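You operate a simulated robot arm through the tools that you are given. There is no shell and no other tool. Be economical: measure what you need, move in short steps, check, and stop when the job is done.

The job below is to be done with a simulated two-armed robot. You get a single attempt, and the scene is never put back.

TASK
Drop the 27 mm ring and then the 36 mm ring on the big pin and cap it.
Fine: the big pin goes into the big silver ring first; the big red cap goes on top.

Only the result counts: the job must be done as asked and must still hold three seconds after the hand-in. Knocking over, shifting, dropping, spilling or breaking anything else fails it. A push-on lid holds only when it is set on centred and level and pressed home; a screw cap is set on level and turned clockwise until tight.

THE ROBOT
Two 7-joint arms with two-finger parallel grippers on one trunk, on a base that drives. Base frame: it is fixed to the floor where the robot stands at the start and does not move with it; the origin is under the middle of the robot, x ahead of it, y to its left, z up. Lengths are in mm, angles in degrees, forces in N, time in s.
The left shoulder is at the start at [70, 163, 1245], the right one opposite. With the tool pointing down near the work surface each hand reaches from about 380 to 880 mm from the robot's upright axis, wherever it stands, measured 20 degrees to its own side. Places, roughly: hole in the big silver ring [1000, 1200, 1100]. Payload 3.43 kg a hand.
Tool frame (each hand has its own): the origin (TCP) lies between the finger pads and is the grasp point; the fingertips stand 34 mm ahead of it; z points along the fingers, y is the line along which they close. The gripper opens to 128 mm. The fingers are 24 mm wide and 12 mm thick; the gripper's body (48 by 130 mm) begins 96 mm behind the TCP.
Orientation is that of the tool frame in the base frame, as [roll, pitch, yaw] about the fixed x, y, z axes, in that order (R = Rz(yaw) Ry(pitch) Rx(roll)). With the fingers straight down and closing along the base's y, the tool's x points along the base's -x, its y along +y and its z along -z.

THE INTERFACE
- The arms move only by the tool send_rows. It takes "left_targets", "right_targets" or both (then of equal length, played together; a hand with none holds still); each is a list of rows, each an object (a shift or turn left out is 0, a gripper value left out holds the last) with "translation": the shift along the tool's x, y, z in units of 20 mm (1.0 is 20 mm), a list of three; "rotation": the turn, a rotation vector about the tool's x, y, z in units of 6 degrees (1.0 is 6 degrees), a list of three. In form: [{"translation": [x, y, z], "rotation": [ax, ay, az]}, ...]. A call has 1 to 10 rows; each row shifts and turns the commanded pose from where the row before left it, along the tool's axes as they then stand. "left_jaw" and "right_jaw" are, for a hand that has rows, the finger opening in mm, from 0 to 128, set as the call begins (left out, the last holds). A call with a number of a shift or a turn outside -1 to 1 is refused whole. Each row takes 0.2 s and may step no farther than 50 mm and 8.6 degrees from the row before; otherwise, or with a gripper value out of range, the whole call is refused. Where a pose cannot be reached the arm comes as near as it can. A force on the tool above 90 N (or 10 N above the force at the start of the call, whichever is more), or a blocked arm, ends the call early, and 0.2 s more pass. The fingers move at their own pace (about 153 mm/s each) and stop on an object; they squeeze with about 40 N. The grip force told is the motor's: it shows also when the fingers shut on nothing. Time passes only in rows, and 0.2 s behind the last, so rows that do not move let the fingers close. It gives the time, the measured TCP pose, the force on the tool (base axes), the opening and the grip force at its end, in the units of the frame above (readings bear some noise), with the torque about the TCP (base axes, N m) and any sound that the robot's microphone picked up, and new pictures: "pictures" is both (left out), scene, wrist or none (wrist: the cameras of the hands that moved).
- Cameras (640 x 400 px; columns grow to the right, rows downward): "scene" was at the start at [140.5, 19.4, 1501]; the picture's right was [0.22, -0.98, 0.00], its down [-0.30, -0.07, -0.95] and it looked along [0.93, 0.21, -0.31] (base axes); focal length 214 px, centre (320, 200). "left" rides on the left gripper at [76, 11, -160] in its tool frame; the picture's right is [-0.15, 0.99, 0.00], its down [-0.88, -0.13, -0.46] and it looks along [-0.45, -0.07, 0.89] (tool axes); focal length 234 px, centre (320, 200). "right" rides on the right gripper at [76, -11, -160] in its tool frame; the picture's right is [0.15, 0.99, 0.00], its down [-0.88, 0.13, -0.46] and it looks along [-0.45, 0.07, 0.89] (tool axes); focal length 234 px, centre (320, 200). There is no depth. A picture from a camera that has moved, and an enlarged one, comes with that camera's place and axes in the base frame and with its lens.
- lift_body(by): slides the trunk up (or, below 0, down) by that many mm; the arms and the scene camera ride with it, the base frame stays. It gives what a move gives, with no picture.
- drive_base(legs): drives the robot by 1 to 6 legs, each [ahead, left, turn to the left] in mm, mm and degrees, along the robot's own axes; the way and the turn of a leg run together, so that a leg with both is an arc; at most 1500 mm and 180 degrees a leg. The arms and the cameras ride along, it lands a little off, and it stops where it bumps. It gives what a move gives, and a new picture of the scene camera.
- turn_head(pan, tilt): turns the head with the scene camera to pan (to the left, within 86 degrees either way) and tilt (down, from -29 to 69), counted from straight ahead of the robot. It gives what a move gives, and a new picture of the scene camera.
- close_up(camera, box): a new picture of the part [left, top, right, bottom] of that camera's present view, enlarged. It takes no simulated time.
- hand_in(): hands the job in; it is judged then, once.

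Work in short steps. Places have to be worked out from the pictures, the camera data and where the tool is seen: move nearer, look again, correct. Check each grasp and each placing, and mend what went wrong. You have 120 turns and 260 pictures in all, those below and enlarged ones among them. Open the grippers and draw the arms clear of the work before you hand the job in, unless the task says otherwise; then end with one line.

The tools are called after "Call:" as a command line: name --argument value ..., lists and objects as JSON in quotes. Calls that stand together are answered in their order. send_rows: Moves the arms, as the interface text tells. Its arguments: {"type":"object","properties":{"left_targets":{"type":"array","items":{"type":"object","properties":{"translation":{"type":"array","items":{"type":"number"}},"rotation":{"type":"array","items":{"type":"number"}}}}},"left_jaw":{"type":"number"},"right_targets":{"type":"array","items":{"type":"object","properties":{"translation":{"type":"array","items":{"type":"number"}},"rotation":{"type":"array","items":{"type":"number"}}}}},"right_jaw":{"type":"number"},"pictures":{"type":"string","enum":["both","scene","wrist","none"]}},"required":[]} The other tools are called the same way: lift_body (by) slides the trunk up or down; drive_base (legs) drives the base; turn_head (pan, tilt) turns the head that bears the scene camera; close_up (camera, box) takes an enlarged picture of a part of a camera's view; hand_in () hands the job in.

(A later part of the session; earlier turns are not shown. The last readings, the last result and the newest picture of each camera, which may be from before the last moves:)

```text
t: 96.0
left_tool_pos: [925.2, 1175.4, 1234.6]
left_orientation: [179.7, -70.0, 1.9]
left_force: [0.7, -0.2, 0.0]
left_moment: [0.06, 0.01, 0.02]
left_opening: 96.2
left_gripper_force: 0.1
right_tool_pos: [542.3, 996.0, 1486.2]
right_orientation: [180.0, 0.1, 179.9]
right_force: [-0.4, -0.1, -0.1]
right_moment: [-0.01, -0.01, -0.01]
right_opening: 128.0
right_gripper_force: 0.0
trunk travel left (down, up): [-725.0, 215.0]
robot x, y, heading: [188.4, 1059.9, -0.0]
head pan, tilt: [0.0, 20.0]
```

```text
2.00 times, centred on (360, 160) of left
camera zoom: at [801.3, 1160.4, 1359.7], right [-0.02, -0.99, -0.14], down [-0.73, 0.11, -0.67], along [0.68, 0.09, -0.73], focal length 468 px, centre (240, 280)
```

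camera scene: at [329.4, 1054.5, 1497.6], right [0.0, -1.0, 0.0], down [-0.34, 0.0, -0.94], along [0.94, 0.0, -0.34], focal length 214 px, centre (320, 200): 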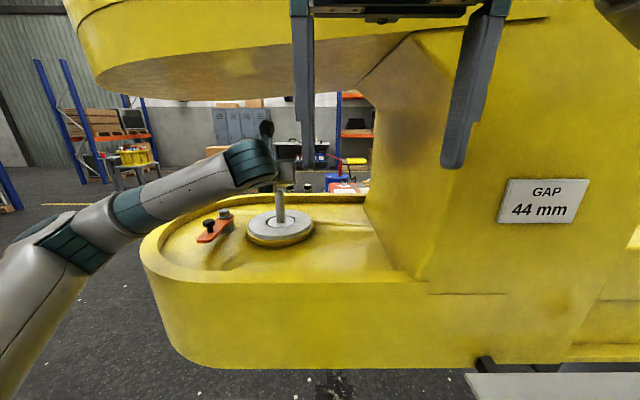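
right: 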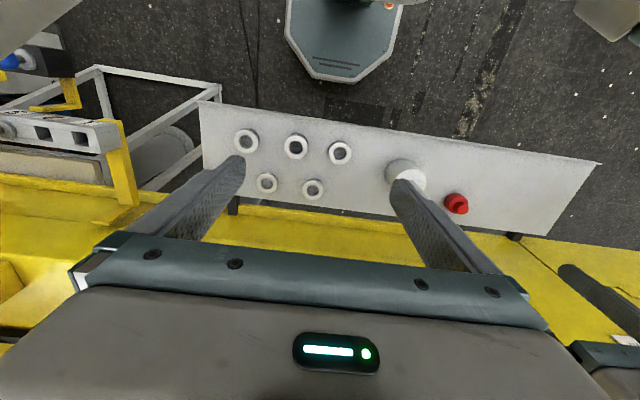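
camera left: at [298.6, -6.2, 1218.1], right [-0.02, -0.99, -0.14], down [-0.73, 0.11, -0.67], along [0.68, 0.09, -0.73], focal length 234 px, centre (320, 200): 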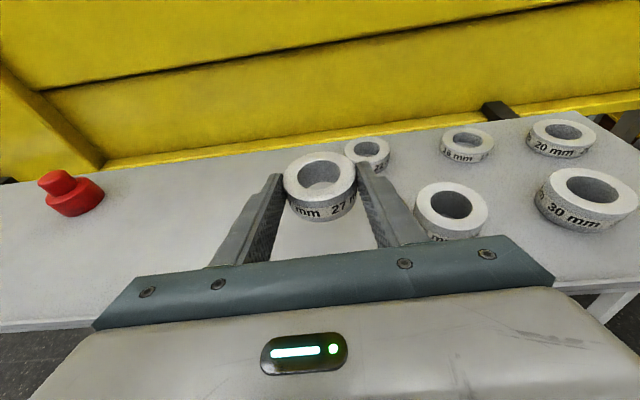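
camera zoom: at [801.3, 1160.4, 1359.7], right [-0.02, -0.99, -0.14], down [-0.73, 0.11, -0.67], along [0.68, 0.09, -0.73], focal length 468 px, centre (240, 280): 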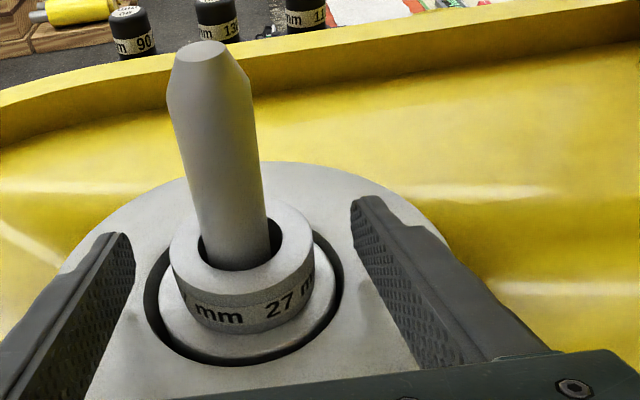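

Ring 27 sits on the shoulder. I back out and drive to the 36 mm ring at about (449,−110).

Call:
send_rows --left_targets '[{"translation": [-0.34, 0, -0.94]}, {"translation": [-0.34, 0, -0.94]}, {"translation": [-0.34, 0, -0.94]}, {"translation": [-0.34, 0, -0.94]}, {"translation": [-0.34, 0, -0.94]}]' --pictures "wrist"

Call:
drive_base --legs '[[-500, 0, 0], [0, -1280, 0]]'

Call:
close_up --camera "left" --box '[160, 0, 640, 300]'

```text
t: 97.2
left_tool_pos: [823.1, 1172.7, 1235.0]
left_orientation: [179.8, -70.2, 1.8]
left_force: [-0.4, -0.6, 0.2]
left_moment: [0.0, 0.0, 0.0]
left_opening: 96.0
left_gripper_force: 0.1
right_tool_pos: [541.2, 995.3, 1487.3]
right_orientation: [-179.9, 0.1, 179.9]
right_force: [0.0, -1.1, 0.2]
right_moment: [0.01, 0.0, 0.0]
right_opening: 128.0
right_gripper_force: 0.1
trunk travel left (down, up): [-725.0, 215.0]
robot x, y, heading: [191.0, 1053.8, -0.1]
head pan, tilt: [0.0, 20.0]
camera left: at [700.6, 1157.8, 1360.9], right [-0.02, -0.99, -0.14], down [-0.73, 0.11, -0.67], along [0.68, 0.09, -0.73], focal length 234 px, centre (320, 200)
```

left: 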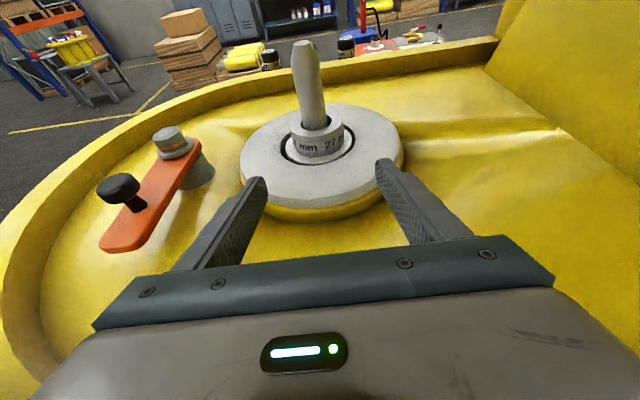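

```text
t: 106.2
left_tool_pos: [312.3, -129.3, 1236.4]
left_orientation: [179.8, -69.9, 0.1]
left_force: [0.5, 0.2, 0.3]
left_moment: [0.01, 0.0, 0.04]
left_opening: 96.0
left_gripper_force: 0.1
right_tool_pos: [25.2, -299.1, 1486.1]
right_orientation: [180.0, 0.2, 178.3]
right_force: [-0.3, 0.0, 0.7]
right_moment: [0.0, 0.01, -0.01]
right_opening: 128.2
right_gripper_force: 0.0
trunk travel left (down, up): [-725.0, 215.0]
robot x, y, heading: [-330.5, -230.0, -1.8]
head pan, tilt: [0.0, 20.0]
camera scene: at [-185.5, -233.5, 1497.4], right [-0.03, -1.0, 0.0], down [-0.34, 0.01, -0.94], along [0.94, -0.03, -0.34], focal length 214 px, centre (320, 200)
```

scene: 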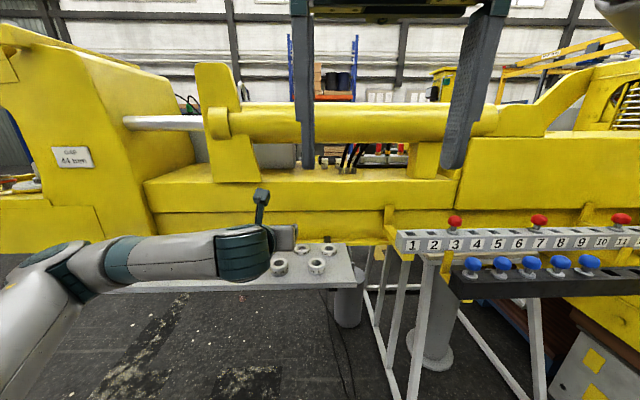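

```text
1.33 times, centred on (400, 150) of left
camera zoom: at [188.1, -141.0, 1360.5], right [-0.05, -0.99, -0.14], down [-0.73, 0.13, -0.67], along [0.68, 0.07, -0.73], focal length 312 px, centre (213, 267)
```

zoom: 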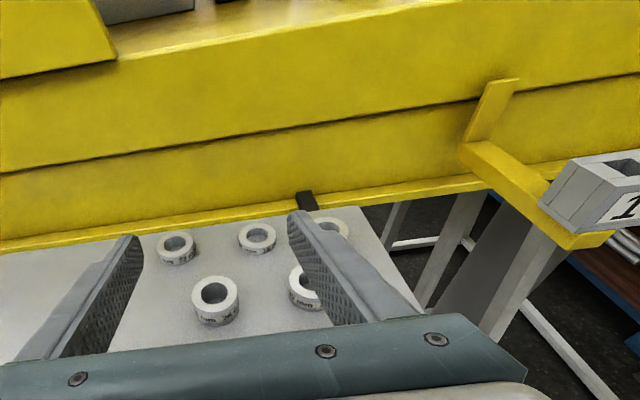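

The 36 mm ring is at ≈(447,−111). I descend in front of it.

Call:
send_rows --left_targets '[{"translation": [-0.92, -0.113, 0.42]}, {"translation": [-0.92, -0.113, 0.42]}, {"translation": [-0.92, -0.113, 0.42]}, {"translation": [-0.92, -0.113, 0.42]}, {"translation": [-0.92, -0.113, 0.42]}, {"translation": [-0.92, -0.113, 0.42]}, {"translation": [-0.92, -0.113, 0.42]}, {"translation": [-0.92, -0.113, 0.42]}]' --pictures "none"

Call:
close_up --camera "left" --box '[160, 0, 640, 300]'

```text
t: 108.0
left_tool_pos: [326.7, -112.7, 1073.0]
left_orientation: [179.7, -70.0, 0.2]
left_force: [0.4, -0.5, -0.3]
left_moment: [-0.02, -0.02, 0.0]
left_opening: 95.9
left_gripper_force: 0.1
right_tool_pos: [25.5, -299.3, 1487.8]
right_orientation: [180.0, 0.0, 178.2]
right_force: [1.0, -0.5, 0.6]
right_moment: [0.01, 0.0, 0.0]
right_opening: 128.0
right_gripper_force: 0.1
trunk travel left (down, up): [-725.0, 215.0]
robot x, y, heading: [-329.7, -225.2, -1.9]
head pan, tilt: [0.0, 20.0]
```

```text
1.33 times, centred on (400, 150) of left
camera zoom: at [201.8, -122.5, 1199.4], right [-0.05, -0.99, -0.14], down [-0.73, 0.13, -0.67], along [0.68, 0.06, -0.73], focal length 312 px, centre (213, 267)
```

zoom: 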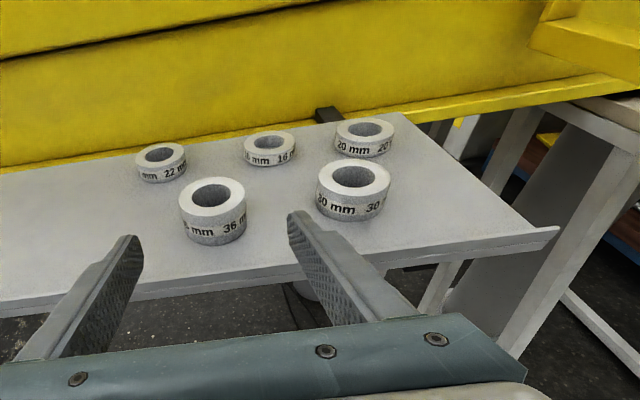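

Label "36 mm" is readable; centre ≈ (446,−110). I straddle it as before.

Call:
send_rows --left_targets '[{"translation": [-0.5, 0, 0.715]}, {"translation": [-0.5, 0, 0.715]}, {"translation": [-0.5, 0, 0.715]}, {"translation": [0.295, -0.02, 0.81]}, {"translation": [0.295, -0.02, 0.81]}, {"translation": [0.295, -0.02, 0.81]}, {"translation": [0.295, -0.02, 0.81]}, {}]' --pictures "wrist"

```text
t: 109.8
left_tool_pos: [424.5, -109.4, 1032.1]
left_orientation: [179.8, -70.0, 0.0]
left_force: [0.8, -0.5, -0.5]
left_moment: [0.02, 0.02, -0.01]
left_opening: 96.1
left_gripper_force: 0.1
right_tool_pos: [22.9, -298.8, 1486.6]
right_orientation: [180.0, 0.0, 178.2]
right_force: [0.4, -0.1, 0.5]
right_moment: [0.0, 0.0, 0.0]
right_opening: 127.7
right_gripper_force: 0.1
trunk travel left (down, up): [-725.0, 215.0]
robot x, y, heading: [-329.7, -227.0, -1.8]
head pan, tilt: [0.0, 20.0]
camera left: at [300.0, -121.4, 1156.5], right [-0.05, -0.99, -0.14], down [-0.73, 0.13, -0.67], along [0.68, 0.07, -0.73], focal length 234 px, centre (320, 200)
```

left: 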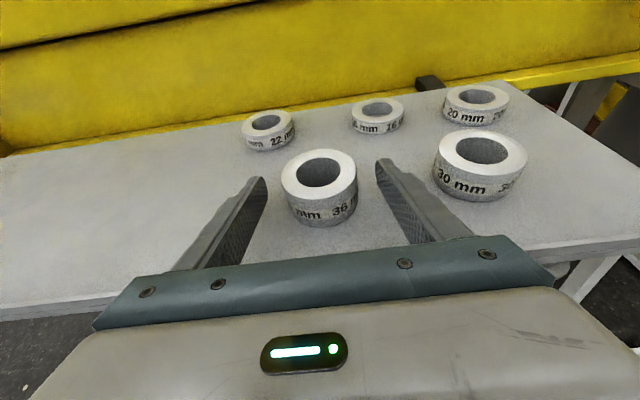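

Aligned. Close and lift.

Call:
send_rows --left_targets '[{}, {}, {}, {}]' --left_jaw 0 --pictures "none"

Call:
send_rows --left_targets '[{"translation": [0.4, 0, -0.145]}, {"translation": [0.94, 0, -0.342]}, {"translation": [0.94, 0, -0.342]}, {"translation": [0.94, 0, -0.342]}, {"translation": [0.94, 0, -0.342]}, {"translation": [0.94, 0, -0.342]}, {"translation": [0.94, 0, -0.342]}, {"translation": [0.94, 0, -0.342]}, {"translation": [0.94, 0, -0.342]}]' --pictures "wrist"

Call:
send_rows --left_targets '[{"translation": [0.94, 0, -0.342]}, {"translation": [0.94, 0, -0.342]}, {"translation": [0.94, 0, -0.342]}, {"translation": [0.94, 0, -0.342]}, {"translation": [0.94, 0, -0.342]}, {"translation": [0.94, 0, -0.342]}, {"translation": [0.94, 0, -0.342]}]' --pictures "none"

```text
t: 110.8
left_tool_pos: [424.2, -110.9, 1030.7]
left_orientation: [179.9, -70.0, 0.1]
left_force: [1.0, 0.4, 0.4]
left_moment: [0.24, 0.0, -0.04]
left_opening: 61.2
left_gripper_force: 40.3
right_tool_pos: [23.7, -300.4, 1485.3]
right_orientation: [-179.9, 0.0, 178.2]
right_force: [-0.8, 0.9, -0.8]
right_moment: [0.01, -0.03, -0.03]
right_opening: 127.8
right_gripper_force: 0.0
trunk travel left (down, up): [-725.0, 215.0]
robot x, y, heading: [-327.4, -229.9, -1.8]
head pan, tilt: [0.0, 20.0]
```

```text
t: 112.8
left_tool_pos: [425.7, -109.3, 1201.4]
left_orientation: [-180.0, -70.0, 0.1]
left_force: [-0.2, -0.1, -6.6]
left_moment: [-0.04, 0.12, -0.04]
left_opening: 61.2
left_gripper_force: 40.0
right_tool_pos: [24.0, -298.9, 1487.1]
right_orientation: [179.9, 0.1, 178.1]
right_force: [-0.1, -0.6, -0.8]
right_moment: [0.0, 0.0, 0.02]
right_opening: 128.2
right_gripper_force: 0.0
trunk travel left (down, up): [-725.0, 215.0]
robot x, y, heading: [-326.4, -228.5, -2.1]
head pan, tilt: [0.0, 20.0]
camera left: at [301.3, -120.6, 1326.8], right [-0.05, -0.99, -0.14], down [-0.73, 0.13, -0.67], along [0.68, 0.07, -0.73], focal length 234 px, centre (320, 200)
```

left: 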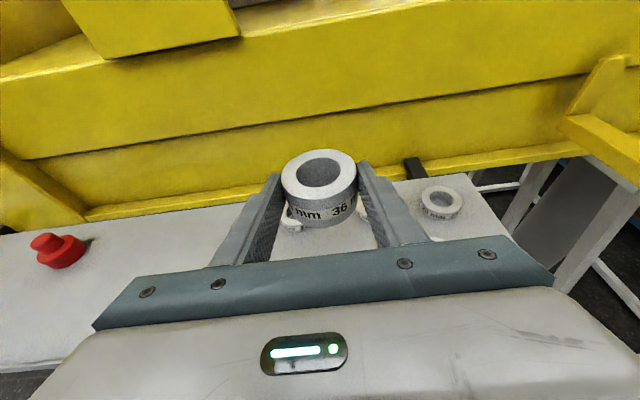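

```text
t: 114.4
left_tool_pos: [425.8, -110.8, 1341.9]
left_orientation: [-180.0, -70.0, 0.0]
left_force: [0.9, -0.5, -5.0]
left_moment: [0.02, 0.1, 0.03]
left_opening: 61.3
left_gripper_force: 39.4
right_tool_pos: [24.0, -299.5, 1486.8]
right_orientation: [-180.0, 0.1, 178.2]
right_force: [-0.2, -0.2, -1.0]
right_moment: [0.01, -0.02, -0.02]
right_opening: 128.0
right_gripper_force: 0.1
trunk travel left (down, up): [-725.0, 215.0]
robot x, y, heading: [-326.8, -227.8, -1.5]
head pan, tilt: [0.0, 20.0]
```

Ring 36 held level. I raise 12 mm more and drive back to the pin with a heading correction, stopping short.

Call:
send_rows --left_targets '[{"translation": [0.56, 0, -0.205]}]' --pictures "none"

Call:
drive_base --legs '[[0, 1260, 1.8], [350, 0, 0]]'

Call:
close_up --camera "left" --box '[80, 0, 560, 300]'

```text
t: 114.8
left_tool_pos: [426.3, -108.3, 1351.4]
left_orientation: [179.9, -69.9, 0.1]
left_force: [0.2, 0.5, -4.8]
left_moment: [0.01, 0.14, 0.0]
left_opening: 61.3
left_gripper_force: 40.1
right_tool_pos: [24.4, -298.5, 1486.9]
right_orientation: [179.9, 0.2, 178.2]
right_force: [-0.3, -0.4, 0.4]
right_moment: [0.01, -0.01, 0.01]
right_opening: 127.7
right_gripper_force: 0.1
trunk travel left (down, up): [-725.0, 215.0]
robot x, y, heading: [-330.3, -229.3, -1.8]
head pan, tilt: [0.0, 20.0]
```

```text
t: 122.9
left_tool_pos: [779.3, 1174.4, 1352.4]
left_orientation: [179.8, -70.0, 3.6]
left_force: [0.8, -0.1, -6.3]
left_moment: [0.0, 0.11, 0.01]
left_opening: 61.4
left_gripper_force: 39.8
right_tool_pos: [388.8, 961.2, 1486.4]
right_orientation: [-179.9, 0.2, -178.3]
right_force: [-0.5, -0.1, 0.6]
right_moment: [0.0, -0.02, 0.0]
right_opening: 127.8
right_gripper_force: 0.0
trunk travel left (down, up): [-725.0, 215.0]
robot x, y, heading: [35.1, 1012.5, 1.4]
head pan, tilt: [0.0, 20.0]
camera scene: at [176.4, 1013.8, 1497.5], right [0.03, -1.0, 0.0], down [-0.34, -0.01, -0.94], along [0.94, 0.02, -0.34], focal length 214 px, centre (320, 200)
```

scene: 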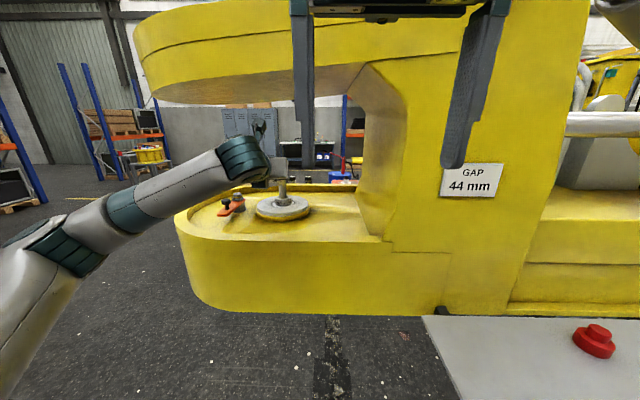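

```text
1.33 times, centred on (320, 150) of left
camera zoom: at [655.6, 1155.2, 1478.0], right [0.01, -0.99, -0.14], down [-0.74, 0.09, -0.67], along [0.68, 0.11, -0.73], focal length 312 px, centre (320, 267)
```

zoom: 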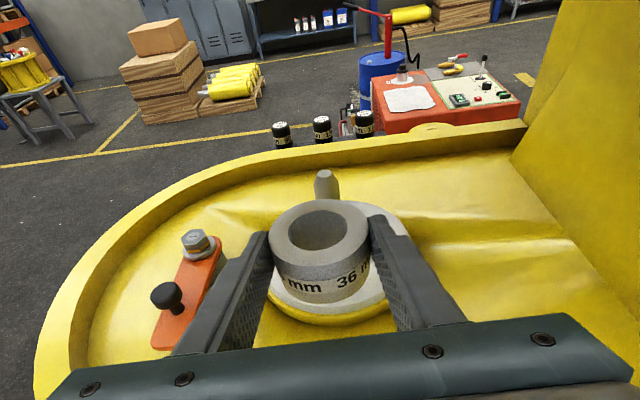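

Spindle axis again ≈ (943,1177). I drive 135 mm ahead.

Call:
drive_base --legs '[[134, -2, 0]]'

Call:
close_up --camera "left" --box '[200, 60, 520, 260]'

```text
t: 124.2
left_tool_pos: [914.5, 1172.0, 1352.8]
left_orientation: [179.8, -70.1, 3.2]
left_force: [-0.8, 0.4, -5.3]
left_moment: [0.03, 0.11, 0.02]
left_opening: 60.9
left_gripper_force: 39.8
right_tool_pos: [524.3, 961.3, 1487.2]
right_orientation: [-179.9, 0.2, -178.7]
right_force: [-0.6, -0.5, -0.9]
right_moment: [-0.02, -0.03, 0.01]
right_opening: 128.0
right_gripper_force: 0.0
trunk travel left (down, up): [-725.0, 215.0]
robot x, y, heading: [171.8, 1009.5, 1.3]
head pan, tilt: [0.0, 20.0]
camera scene: at [311.4, 1014.5, 1497.6], right [0.02, -1.0, 0.0], down [-0.34, -0.01, -0.94], along [0.94, 0.02, -0.34], focal length 214 px, centre (320, 200)
```

scene: 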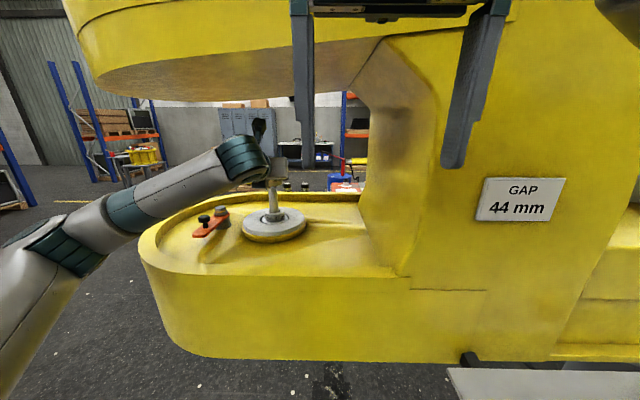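

```text
2.00 times, centred on (360, 160) of left
camera zoom: at [791.2, 1153.6, 1478.5], right [0.0, -0.99, -0.14], down [-0.73, 0.09, -0.67], along [0.68, 0.1, -0.73], focal length 468 px, centre (240, 280)
```

zoom: 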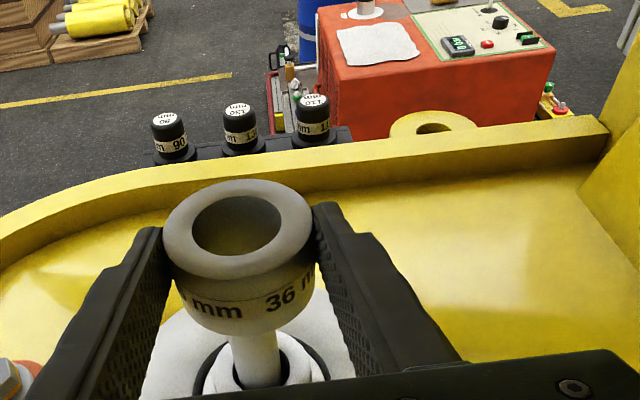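

The ring is ~12 mm short and ~5 mm right of the spindle axis. I correct and lower 12 mm, then look through the bore.

Call:
send_rows --left_targets '[{"translation": [0.21, -0.24, 0.58]}, {"translation": [-0.28, 0, 0.1]}, {"translation": [-0.28, 0, 0.1]}, {}]' --pictures "none"

Call:
close_up --camera "left" --box '[240, 110, 400, 210]'

Call:
close_up --camera "scene" --box '[220, 130, 348, 210]'

```text
t: 125.2
left_tool_pos: [927.2, 1177.2, 1340.1]
left_orientation: [179.9, -70.0, 3.2]
left_force: [-0.2, 0.3, -4.8]
left_moment: [-0.02, 0.14, 0.02]
left_opening: 61.2
left_gripper_force: 39.4
right_tool_pos: [526.4, 961.7, 1487.4]
right_orientation: [180.0, 0.1, -178.5]
right_force: [-0.5, -0.2, 0.5]
right_moment: [0.0, -0.01, 0.01]
right_opening: 127.9
right_gripper_force: 0.0
trunk travel left (down, up): [-725.0, 215.0]
robot x, y, heading: [172.1, 1011.4, 1.0]
head pan, tilt: [0.0, 20.0]
```

```text
4.00 times, centred on (320, 160) of left
camera zoom: at [804.1, 1159.1, 1466.4], right [0.0, -0.99, -0.14], down [-0.74, 0.09, -0.67], along [0.68, 0.1, -0.73], focal length 937 px, centre (320, 360)
```

zoom: 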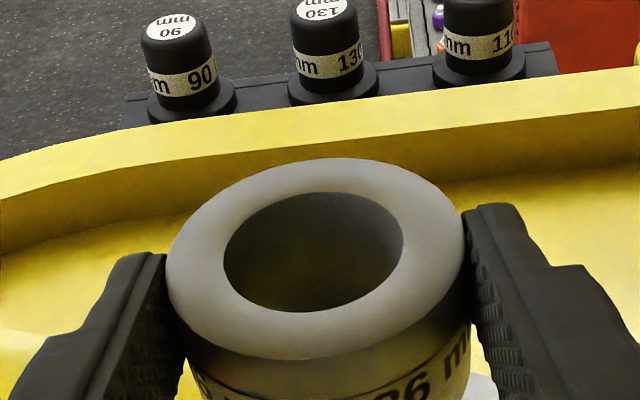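

```text
5.00 times, centred on (284, 170) of scene
camera zoom: at [312.9, 1014.6, 1497.4], right [0.02, -1.0, 0.0], down [-0.34, -0.01, -0.94], along [0.94, 0.02, -0.34], focal length 1072 px, centre (500, 350)
```

zoom: 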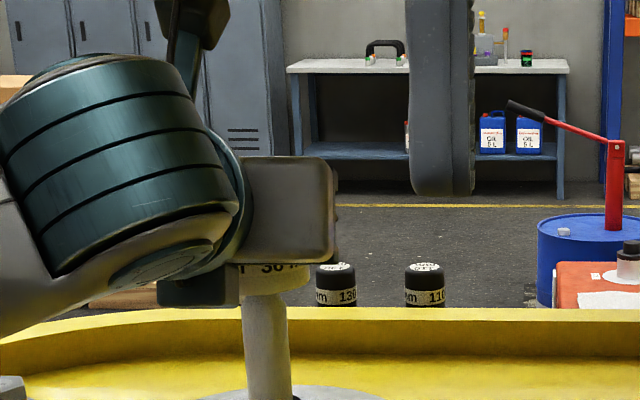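

I zoom in on the scene view to compare ring and spindle laterally.

Call:
close_up --camera "scene" --box '[256, 176, 296, 201]'

```text
16.00 times, centred on (276, 188) of scene
camera zoom: at [312.9, 1014.6, 1497.4], right [0.02, -1.0, 0.0], down [-0.34, -0.01, -0.94], along [0.94, 0.02, -0.34], focal length 3432 px, centre (1024, 384)
```

zoom: 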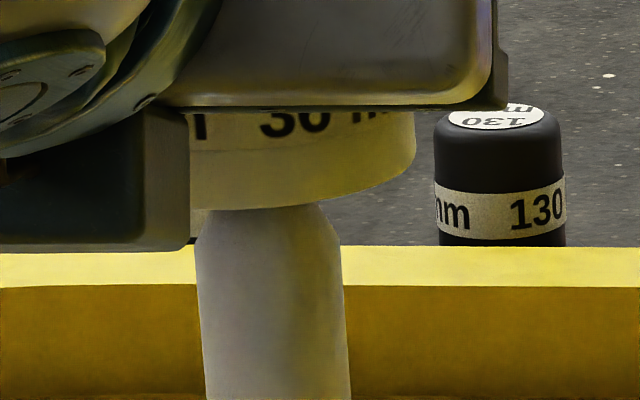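

Ring is only ~1.7 mm left of the axis and matched fore-aft. I trim 1.5 mm right and lower 20 mm slowly.

Call:
send_rows --left_targets '[{"translation": [0, 0.08, 0]}, {"translation": [-0.2, 0, 0.073]}, {"translation": [-0.2, 0, 0.073]}, {"translation": [-0.2, 0, 0.073]}, {"translation": [-0.2, 0, 0.073]}, {"translation": [-0.2, 0, 0.073]}, {}]' --pictures "none"

Call:
close_up --camera "left" --box '[240, 110, 400, 210]'

```text
t: 126.8
left_tool_pos: [929.2, 1176.2, 1319.3]
left_orientation: [179.9, -69.9, 3.2]
left_force: [-0.4, -0.4, -5.9]
left_moment: [0.01, 0.14, -0.01]
left_opening: 61.3
left_gripper_force: 39.9
right_tool_pos: [525.6, 961.1, 1486.2]
right_orientation: [180.0, 0.2, -178.6]
right_force: [-0.5, -0.2, -0.4]
right_moment: [0.02, 0.01, -0.04]
right_opening: 127.9
right_gripper_force: 0.1
trunk travel left (down, up): [-725.0, 215.0]
robot x, y, heading: [168.7, 1015.2, 1.1]
head pan, tilt: [0.0, 20.0]
```

```text
4.00 times, centred on (320, 160) of left
camera zoom: at [805.1, 1158.2, 1444.3], right [0.0, -0.99, -0.14], down [-0.74, 0.09, -0.67], along [0.68, 0.1, -0.73], focal length 937 px, centre (320, 360)
```

zoom: 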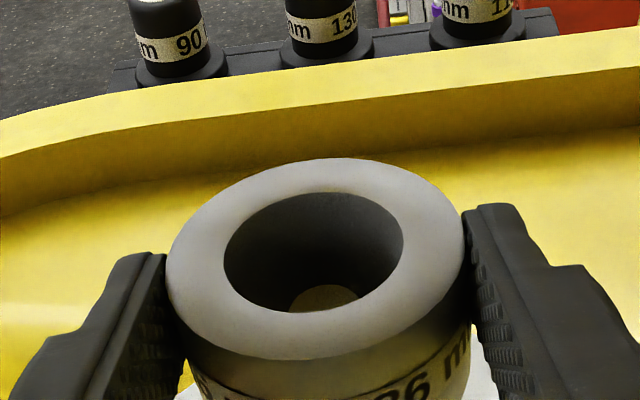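

The spindle tip is inside the bore, no force. I lower 54 mm to just above the 27 mm ring.

Call:
send_rows --left_targets '[{"translation": [-0.42, 0, 0.154]}, {"translation": [-0.42, 0, 0.154]}, {"translation": [-0.42, 0, 0.154]}, {"translation": [-0.42, 0, 0.154]}, {"translation": [-0.42, 0, 0.154]}, {"translation": [-0.42, 0, 0.154]}, {}]' --pictures "none"

Call:
close_up --camera "left" --box '[200, 60, 520, 260]'

Call:
close_up --camera "scene" --box '[220, 150, 348, 230]'

```text
t: 128.4
left_tool_pos: [929.0, 1174.9, 1267.0]
left_orientation: [179.8, -70.0, 3.3]
left_force: [0.4, 0.7, -4.8]
left_moment: [-0.03, 0.11, 0.01]
left_opening: 61.3
left_gripper_force: 40.0
right_tool_pos: [526.5, 960.3, 1486.9]
right_orientation: [180.0, 0.1, -178.6]
right_force: [-0.7, -0.4, 0.2]
right_moment: [0.03, 0.0, -0.02]
right_opening: 128.0
right_gripper_force: 0.1
trunk travel left (down, up): [-725.0, 215.0]
robot x, y, heading: [168.9, 1013.3, 1.0]
head pan, tilt: [0.0, 20.0]
```

```text
2.00 times, centred on (360, 160) of left
camera zoom: at [805.6, 1156.9, 1392.5], right [0.0, -0.99, -0.14], down [-0.74, 0.09, -0.67], along [0.68, 0.1, -0.73], focal length 468 px, centre (240, 280)
```

zoom: 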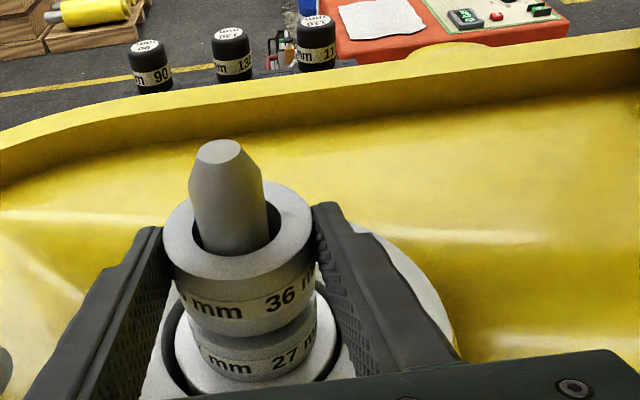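

```text
5.00 times, centred on (284, 190) of scene
camera zoom: at [313.3, 1014.5, 1497.4], right [0.02, -1.0, 0.0], down [-0.34, -0.01, -0.94], along [0.94, 0.02, -0.34], focal length 1072 px, centre (500, 250)
```

zoom: 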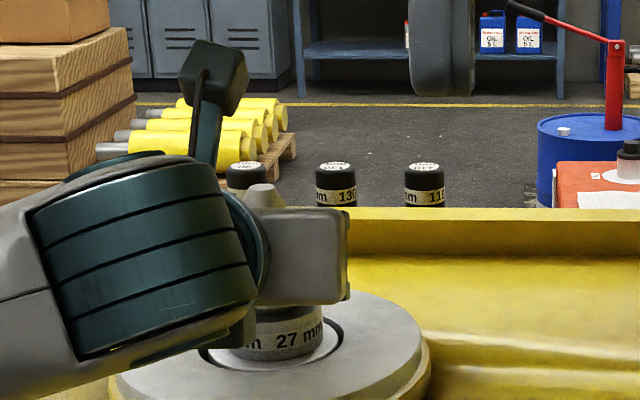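

Concentric above ring 27. I lower 4 mm more and release.

Call:
send_rows --left_targets '[{"translation": [-0.12, 0, 0.043]}, {"translation": [-0.1, 0, 0.036]}, {}]' --pictures "none"

Call:
send_rows --left_targets '[{}, {}, {}]' --left_jaw 96 --pictures "none"

Call:
send_rows --left_targets '[{"translation": [-0.34, 0, -0.94]}, {"translation": [-0.34, 0, -0.94]}, {"translation": [-0.34, 0, -0.94]}, {"translation": [-0.34, 0, -0.94]}, {"translation": [-0.34, 0, -0.94]}]' --pictures "wrist"

Call:
close_up --camera "left" --box '[220, 20, 420, 145]'

```text
t: 129.2
left_tool_pos: [929.0, 1175.1, 1262.5]
left_orientation: [179.9, -70.0, 3.2]
left_force: [0.3, 0.2, -5.5]
left_moment: [-0.01, 0.1, 0.03]
left_opening: 61.3
left_gripper_force: 40.0
right_tool_pos: [527.3, 960.7, 1486.5]
right_orientation: [-180.0, 0.1, -178.6]
right_force: [0.0, 0.0, -0.2]
right_moment: [0.02, -0.02, 0.0]
right_opening: 128.0
right_gripper_force: 0.0
trunk travel left (down, up): [-725.0, 215.0]
robot x, y, heading: [171.9, 1016.7, 1.3]
head pan, tilt: [0.0, 20.0]
```

```text
t: 130.0
left_tool_pos: [928.2, 1175.1, 1263.0]
left_orientation: [179.8, -70.1, 3.2]
left_force: [0.3, -0.2, 0.6]
left_moment: [0.0, -0.02, -0.01]
left_opening: 95.9
left_gripper_force: 0.1
right_tool_pos: [525.4, 961.6, 1486.3]
right_orientation: [180.0, 0.2, -178.7]
right_force: [0.4, 0.1, 0.2]
right_moment: [0.02, -0.03, 0.0]
right_opening: 128.0
right_gripper_force: 0.1
trunk travel left (down, up): [-725.0, 215.0]
robot x, y, heading: [173.5, 1014.2, 1.2]
head pan, tilt: [0.0, 20.0]
```

```text
t: 131.2
left_tool_pos: [826.8, 1170.5, 1260.9]
left_orientation: [179.9, -70.1, 3.2]
left_force: [-0.6, -0.1, 0.2]
left_moment: [0.01, 0.0, 0.0]
left_opening: 95.9
left_gripper_force: 0.0
right_tool_pos: [525.9, 961.4, 1486.4]
right_orientation: [-179.9, 0.3, -178.6]
right_force: [0.0, -0.1, 0.2]
right_moment: [0.04, -0.03, 0.01]
right_opening: 128.0
right_gripper_force: 0.0
trunk travel left (down, up): [-725.0, 215.0]
robot x, y, heading: [169.1, 1009.9, 1.3]
head pan, tilt: [0.0, 20.0]
camera left: at [704.1, 1153.1, 1385.4], right [0.0, -0.99, -0.14], down [-0.73, 0.09, -0.67], along [0.68, 0.1, -0.73], focal length 234 px, centre (320, 200)
```

left: 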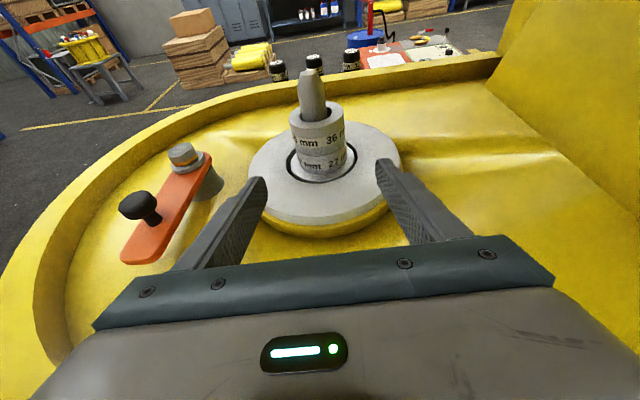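

```text
3.20 times, centred on (320, 82) of left
camera zoom: at [704.1, 1153.1, 1385.4], right [0.0, -0.99, -0.14], down [-0.73, 0.09, -0.67], along [0.68, 0.1, -0.73], focal length 749 px, centre (320, 576)
```

zoom: 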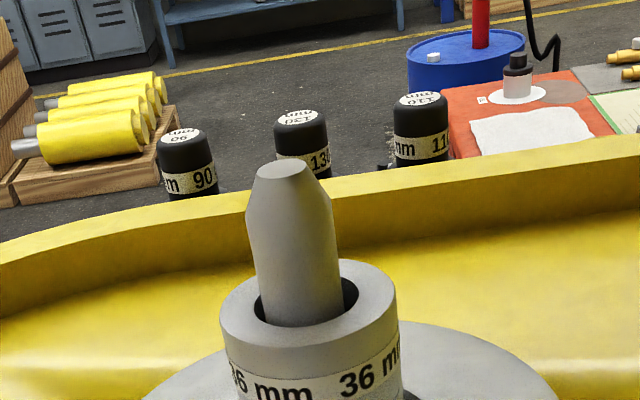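

Both rings are on, labelled 27 below 36. Now I drive to the red cap (≈(558,392)).

Call:
drive_base --legs '[[-400, 0, 0], [0, -775, -1.2]]'

Call:
close_up --camera "left" --box '[160, 0, 640, 300]'

```text
t: 137.6
left_tool_pos: [431.9, 375.0, 1260.5]
left_orientation: [179.8, -70.0, 3.3]
left_force: [0.8, 1.0, 0.3]
left_moment: [0.01, 0.01, 0.0]
left_opening: 96.4
left_gripper_force: 0.0
right_tool_pos: [127.7, 163.5, 1487.5]
right_orientation: [-180.0, 0.2, -178.6]
right_force: [0.0, 0.4, 0.1]
right_moment: [0.0, -0.01, -0.01]
right_opening: 127.8
right_gripper_force: 0.1
trunk travel left (down, up): [-725.0, 215.0]
robot x, y, heading: [-223.8, 214.7, 1.2]
head pan, tilt: [0.0, 20.0]
camera scene: at [-83.7, 218.3, 1497.4], right [0.02, -1.0, 0.0], down [-0.34, -0.01, -0.94], along [0.94, 0.02, -0.34], focal length 214 px, centre (320, 200)
```

scene: 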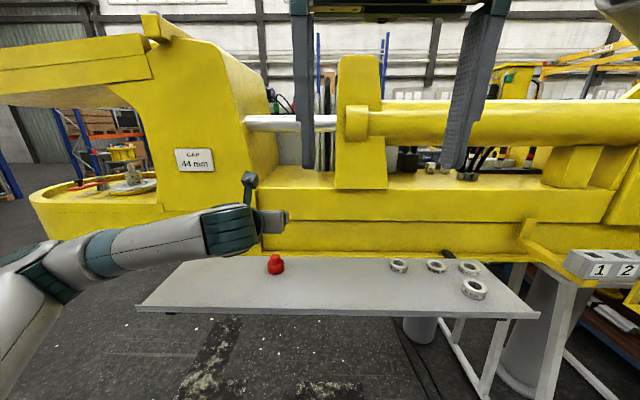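

```text
1.33 times, centred on (400, 150) of left
camera zoom: at [308.6, 356.7, 1385.3], right [0.0, -0.99, -0.14], down [-0.73, 0.09, -0.67], along [0.68, 0.1, -0.73], focal length 312 px, centre (213, 267)
```

zoom: 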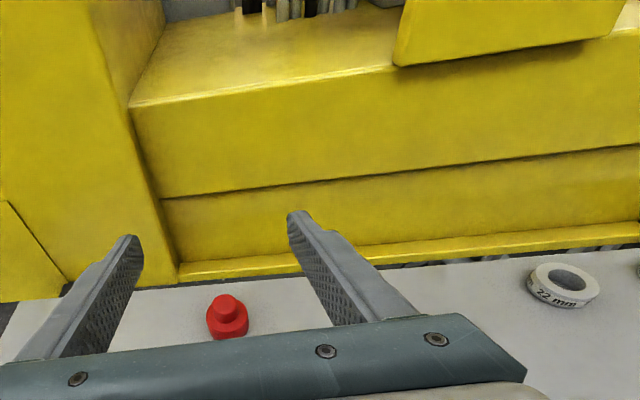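

Cap ≈ (549,390). I descend to z≈1080 at a stand-off.

Call:
send_rows --left_targets '[{"translation": [-0.944, -0.06, 0.331]}, {"translation": [-0.944, -0.06, 0.331]}, {"translation": [-0.944, -0.06, 0.331]}, {"translation": [-0.944, -0.06, 0.331]}, {"translation": [-0.944, -0.06, 0.331]}, {"translation": [-0.944, -0.06, 0.331]}, {"translation": [-0.944, -0.06, 0.331]}, {"translation": [-0.944, -0.06, 0.331]}, {"translation": [-0.944, -0.06, 0.331]}]' --left_jaw 80 --pictures "none"

Call:
close_up --camera "left" --box '[240, 60, 400, 160]'

```text
t: 139.6
left_tool_pos: [428.3, 384.7, 1079.4]
left_orientation: [179.7, -70.0, 3.2]
left_force: [-0.2, -0.5, -0.6]
left_moment: [-0.03, 0.0, -0.03]
left_opening: 79.7
left_gripper_force: 0.1
right_tool_pos: [129.2, 164.1, 1487.0]
right_orientation: [-180.0, 0.1, -178.6]
right_force: [0.8, 0.9, -0.6]
right_moment: [-0.02, 0.04, 0.0]
right_opening: 128.1
right_gripper_force: 0.1
trunk travel left (down, up): [-725.0, 215.0]
robot x, y, heading: [-223.7, 215.9, 1.0]
head pan, tilt: [0.0, 20.0]
```

```text
4.00 times, centred on (320, 110) of left
camera zoom: at [305.8, 367.1, 1204.5], right [0.0, -0.99, -0.14], down [-0.73, 0.09, -0.67], along [0.68, 0.1, -0.73], focal length 937 px, centre (320, 560)
```

zoom: 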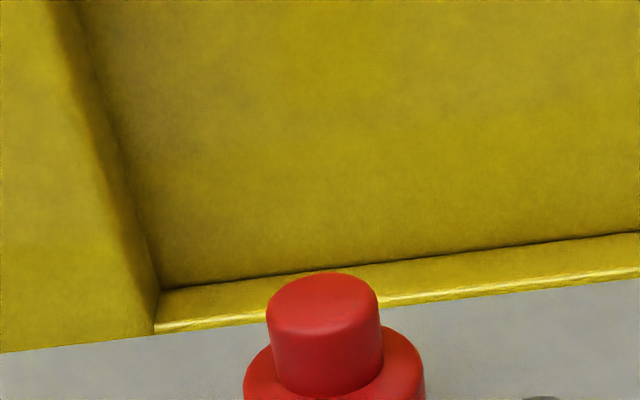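

Call:
close_up --camera "left" --box '[240, 110, 400, 210]'

```text
4.00 times, centred on (320, 160) of left
camera zoom: at [305.8, 367.1, 1204.5], right [0.0, -0.99, -0.14], down [-0.73, 0.09, -0.67], along [0.68, 0.1, -0.73], focal length 937 px, centre (320, 360)
```

zoom: 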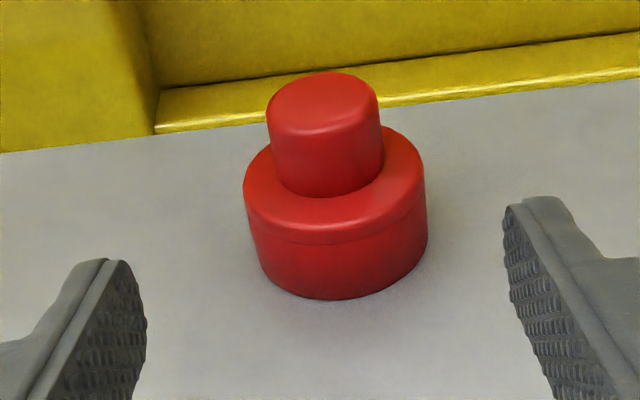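

Cap: base Ø≈56 and ~22 mm high, knob Ø≈34, total ≈53 mm, centre ≈ (551,389.5). I straddle the base.

Call:
send_rows --left_targets '[{"translation": [-0.66, 0, 0.77]}, {"translation": [-0.66, 0, 0.77]}, {"translation": [-0.66, 0, 0.77]}, {"translation": [0.316, 0.025, 0.87]}, {"translation": [0.316, 0.025, 0.87]}, {"translation": [0.316, 0.025, 0.87]}, {"translation": [0.316, 0.025, 0.87]}, {}]' --pictures "wrist"

Call:
close_up --camera "left" --box '[220, 100, 420, 225]'

```text
t: 141.4
left_tool_pos: [532.0, 387.3, 1025.8]
left_orientation: [179.8, -70.0, 3.3]
left_force: [0.0, 0.1, 0.2]
left_moment: [0.0, -0.01, 0.01]
left_opening: 79.9
left_gripper_force: 0.0
right_tool_pos: [128.3, 165.3, 1486.8]
right_orientation: [180.0, 0.2, -178.6]
right_force: [0.1, 0.6, -0.2]
right_moment: [0.01, 0.0, 0.03]
right_opening: 128.0
right_gripper_force: 0.1
trunk travel left (down, up): [-725.0, 215.0]
robot x, y, heading: [-225.6, 213.7, 0.9]
head pan, tilt: [0.0, 20.0]
camera left: at [409.3, 370.7, 1152.7], right [0.0, -0.99, -0.14], down [-0.73, 0.09, -0.67], along [0.68, 0.1, -0.73], focal length 234 px, centre (320, 200)
```

left: 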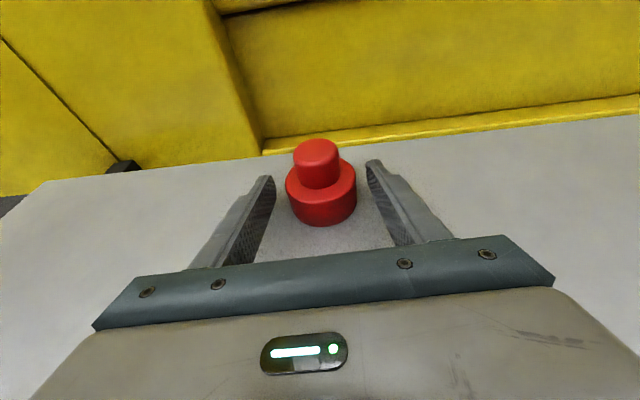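

```text
3.20 times, centred on (320, 162) of left
camera zoom: at [409.3, 370.7, 1152.7], right [0.0, -0.99, -0.14], down [-0.73, 0.09, -0.67], along [0.68, 0.1, -0.73], focal length 749 px, centre (320, 320)
```

zoom: 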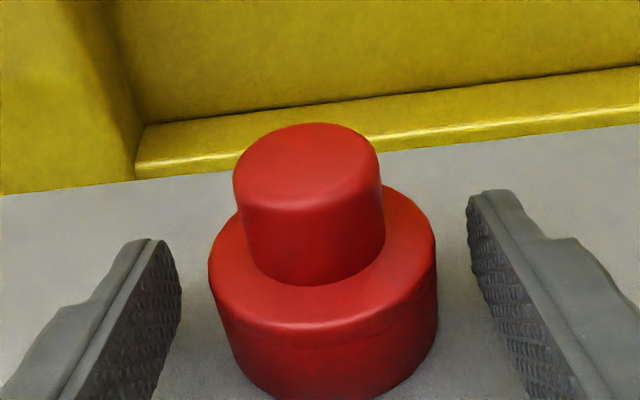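

The cap base is centred, ~22 mm ahead of the TCP. I advance 3 mm and close.

Call:
send_rows --left_targets '[{"translation": [0.05, 0, 0.14]}]' --pictures "none"

Call:
send_rows --left_targets '[{}, {}, {}, {}]' --left_jaw 0 --pictures "none"

Call:
send_rows --left_targets '[{"translation": [0.4, 0, -0.145]}, {"translation": [0.94, 0, -0.342]}, {"translation": [0.94, 0, -0.342]}, {"translation": [0.94, 0, -0.342]}, {"translation": [0.94, 0, -0.342]}, {"translation": [0.94, 0, -0.342]}]' --pictures "wrist"

Call:
close_up --camera "left" --box '[220, 100, 420, 225]'

```text
t: 141.8
left_tool_pos: [535.3, 389.4, 1027.9]
left_orientation: [180.0, -70.0, 3.1]
left_force: [0.2, -0.2, -0.6]
left_moment: [-0.02, -0.04, 0.02]
left_opening: 80.2
left_gripper_force: 0.2
right_tool_pos: [130.5, 163.7, 1486.8]
right_orientation: [179.9, 0.1, -178.6]
right_force: [0.1, 0.4, -0.7]
right_moment: [-0.01, -0.01, 0.01]
right_opening: 128.1
right_gripper_force: 0.1
trunk travel left (down, up): [-725.0, 215.0]
robot x, y, heading: [-222.9, 214.3, 1.3]
head pan, tilt: [0.0, 20.0]
```

```text
t: 142.8
left_tool_pos: [535.1, 389.5, 1028.2]
left_orientation: [179.9, -69.9, 3.3]
left_force: [0.1, -0.2, 0.4]
left_moment: [0.02, 0.02, 0.01]
left_opening: 56.8
left_gripper_force: 40.2
right_tool_pos: [130.3, 164.1, 1488.0]
right_orientation: [179.9, 0.3, -178.5]
right_force: [0.4, -0.4, 0.7]
right_moment: [0.0, 0.03, -0.01]
right_opening: 127.9
right_gripper_force: 0.0
trunk travel left (down, up): [-725.0, 215.0]
robot x, y, heading: [-222.6, 218.0, 1.3]
head pan, tilt: [0.0, 20.0]
```

```text
t: 144.2
left_tool_pos: [534.5, 389.4, 1136.1]
left_orientation: [180.0, -70.0, 3.1]
left_force: [0.3, -1.2, -1.3]
left_moment: [0.01, 0.01, -0.02]
left_opening: 57.2
left_gripper_force: 39.6
right_tool_pos: [128.2, 163.8, 1486.3]
right_orientation: [180.0, 0.2, -178.6]
right_force: [0.2, 1.2, -0.6]
right_moment: [-0.01, -0.01, -0.01]
right_opening: 128.1
right_gripper_force: 0.1
trunk travel left (down, up): [-725.0, 215.0]
robot x, y, heading: [-220.3, 214.3, 1.0]
head pan, tilt: [0.0, 20.0]
camera left: at [411.2, 370.4, 1261.7], right [0.0, -0.99, -0.14], down [-0.73, 0.09, -0.67], along [0.68, 0.1, -0.73], focal length 234 px, centre (320, 200)
```

left: 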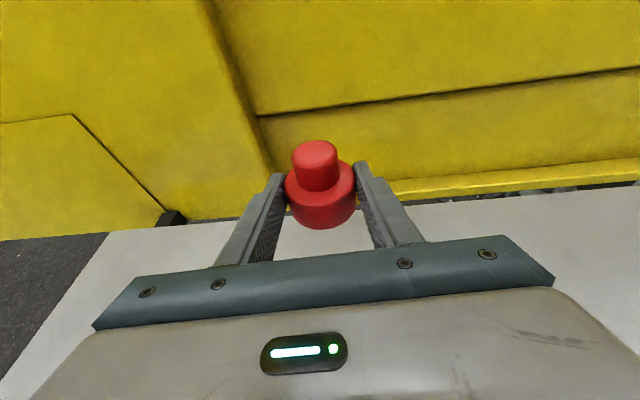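

```text
3.20 times, centred on (320, 162) of left
camera zoom: at [411.2, 370.4, 1261.7], right [0.0, -0.99, -0.14], down [-0.73, 0.09, -0.67], along [0.68, 0.1, -0.73], focal length 749 px, centre (320, 320)
```

zoom: 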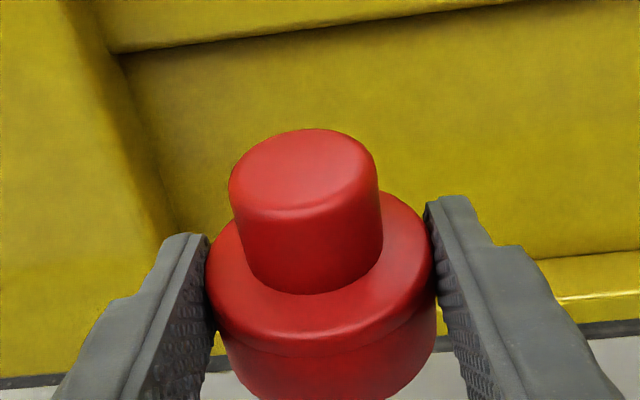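

Cap gripped level at its base (bottom = TCP−28). I raise it and drive back to the pin, stopping short.

Call:
send_rows --left_targets '[{"translation": [0.92, 0, -0.335]}, {"translation": [0.92, 0, -0.335]}, {"translation": [0.92, 0, -0.335]}, {"translation": [0.92, 0, -0.335]}, {"translation": [0.92, 0, -0.335]}, {"translation": [0.92, 0, -0.335]}]' --pictures "none"

Call:
send_rows --left_targets '[{"translation": [0.92, 0, -0.335]}, {"translation": [0.92, 0, -0.335]}, {"translation": [0.92, 0, -0.335]}, {"translation": [0.92, 0, -0.335]}, {"translation": [0.92, 0, -0.335]}]' --pictures "none"

Call:
drive_base --legs '[[-40, 0, 0], [0, 782, 0], [295, 0, 0]]'

Call:
close_up --camera "left" --box '[200, 60, 520, 260]'

```text
t: 145.6
left_tool_pos: [537.8, 389.1, 1252.6]
left_orientation: [179.9, -70.0, 3.0]
left_force: [-0.3, 0.5, -1.4]
left_moment: [0.02, 0.04, -0.02]
left_opening: 57.1
left_gripper_force: 40.2
right_tool_pos: [129.9, 164.1, 1486.4]
right_orientation: [-180.0, 0.2, -178.6]
right_force: [-0.4, -0.4, 0.6]
right_moment: [0.0, 0.0, 0.0]
right_opening: 128.1
right_gripper_force: 0.1
trunk travel left (down, up): [-725.0, 215.0]
robot x, y, heading: [-227.5, 219.0, 1.1]
head pan, tilt: [0.0, 20.0]
```

```text
t: 146.8
left_tool_pos: [535.9, 387.5, 1351.7]
left_orientation: [179.9, -70.1, 3.1]
left_force: [0.6, -0.8, -0.8]
left_moment: [0.02, -0.01, 0.01]
left_opening: 57.1
left_gripper_force: 39.8
right_tool_pos: [129.9, 163.6, 1487.0]
right_orientation: [-180.0, 0.1, -178.6]
right_force: [0.5, 0.1, 0.8]
right_moment: [0.01, -0.02, 0.0]
right_opening: 128.1
right_gripper_force: 0.1
trunk travel left (down, up): [-725.0, 215.0]
robot x, y, heading: [-226.2, 219.5, 1.2]
head pan, tilt: [0.0, 20.0]
```

```text
t: 153.1
left_tool_pos: [782.6, 1161.6, 1352.0]
left_orientation: [179.7, -70.0, 3.3]
left_force: [-0.4, -0.8, -0.8]
left_moment: [0.01, 0.01, 0.0]
left_opening: 57.1
left_gripper_force: 39.8
right_tool_pos: [375.2, 937.3, 1486.6]
right_orientation: [180.0, 0.2, -178.5]
right_force: [0.4, -0.1, -0.6]
right_moment: [0.0, -0.06, 0.02]
right_opening: 128.2
right_gripper_force: 0.0
trunk travel left (down, up): [-725.0, 215.0]
robot x, y, heading: [22.7, 988.9, 1.3]
head pan, tilt: [0.0, 20.0]
camera scene: at [161.7, 990.4, 1497.6], right [0.02, -1.0, 0.0], down [-0.34, -0.01, -0.94], along [0.94, 0.02, -0.34], focal length 214 px, centre (320, 200)
```

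scene: 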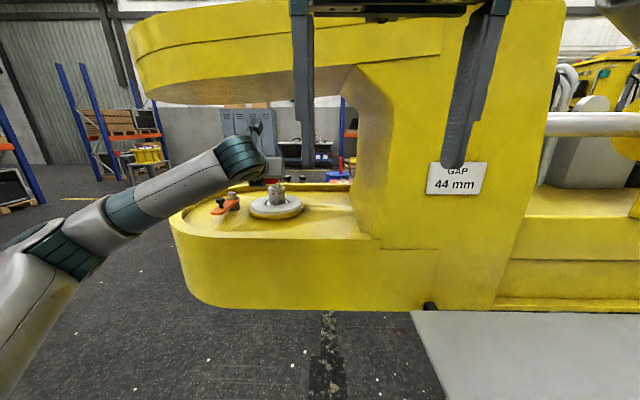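

```text
2.00 times, centred on (360, 160) of left
camera zoom: at [658.7, 1141.6, 1477.0], right [0.0, -0.99, -0.14], down [-0.73, 0.09, -0.67], along [0.68, 0.1, -0.73], focal length 468 px, centre (240, 280)
```

zoom: 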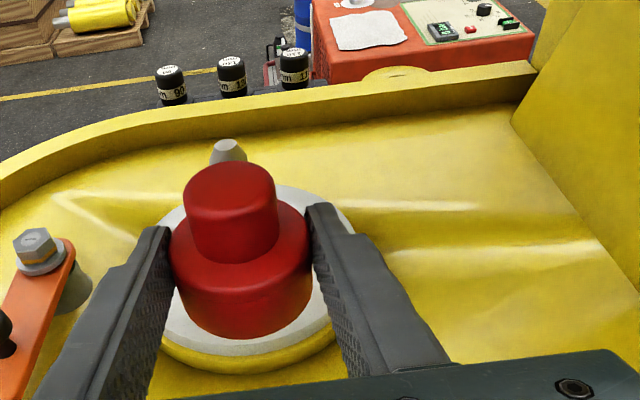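

Spindle axis again ≈ (943.5,1176). I drive ahead 130 and left 10.

Call:
drive_base --legs '[[130, 10, 0]]'

Call:
close_up --camera "left" --box '[200, 60, 520, 260]'

Call:
close_up --camera "scene" --box '[240, 160, 320, 210]'

```text
t: 154.4
left_tool_pos: [909.0, 1172.4, 1352.4]
left_orientation: [179.8, -70.2, 3.2]
left_force: [-0.1, -0.2, -2.1]
left_moment: [-0.01, -0.01, -0.03]
left_opening: 57.0
left_gripper_force: 39.8
right_tool_pos: [503.5, 950.6, 1488.9]
right_orientation: [-180.0, 0.3, -178.5]
right_force: [0.5, -1.8, -0.1]
right_moment: [0.02, 0.03, 0.0]
right_opening: 128.1
right_gripper_force: 0.1
trunk travel left (down, up): [-725.0, 215.0]
robot x, y, heading: [147.2, 997.0, 1.1]
head pan, tilt: [0.0, 20.0]
camera scene: at [289.7, 1003.1, 1497.7], right [0.02, -1.0, 0.0], down [-0.34, -0.01, -0.94], along [0.94, 0.02, -0.34], focal length 214 px, centre (320, 200)
```

scene: 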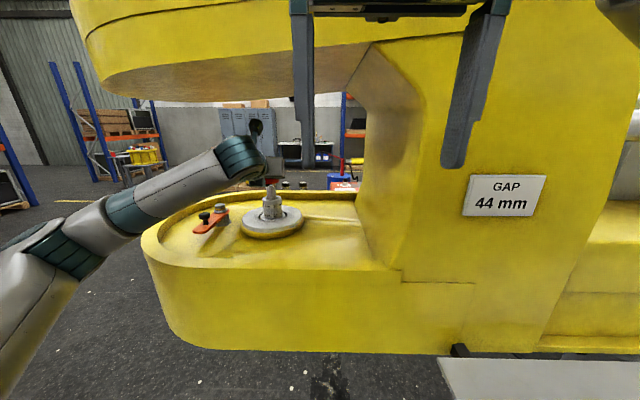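

```text
2.00 times, centred on (360, 160) of left
camera zoom: at [786.4, 1154.5, 1477.2], right [0.0, -0.99, -0.14], down [-0.73, 0.09, -0.67], along [0.68, 0.1, -0.73], focal length 468 px, centre (240, 280)
```

zoom: 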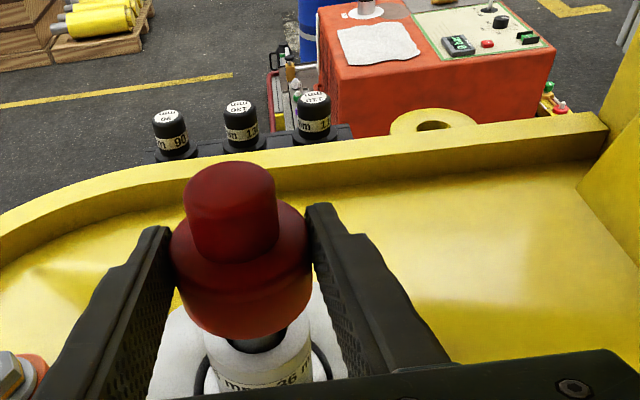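

```text
8.00 times, centred on (280, 185) of scene
camera zoom: at [289.7, 1003.1, 1497.7], right [0.02, -1.0, 0.0], down [-0.34, -0.01, -0.94], along [0.94, 0.02, -0.34], focal length 1716 px, centre (640, 320)
```

zoom: 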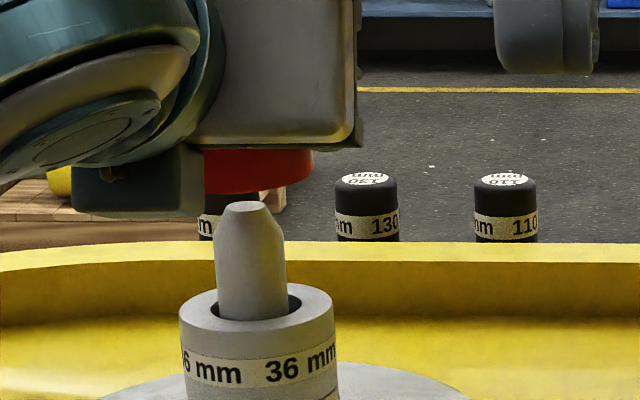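

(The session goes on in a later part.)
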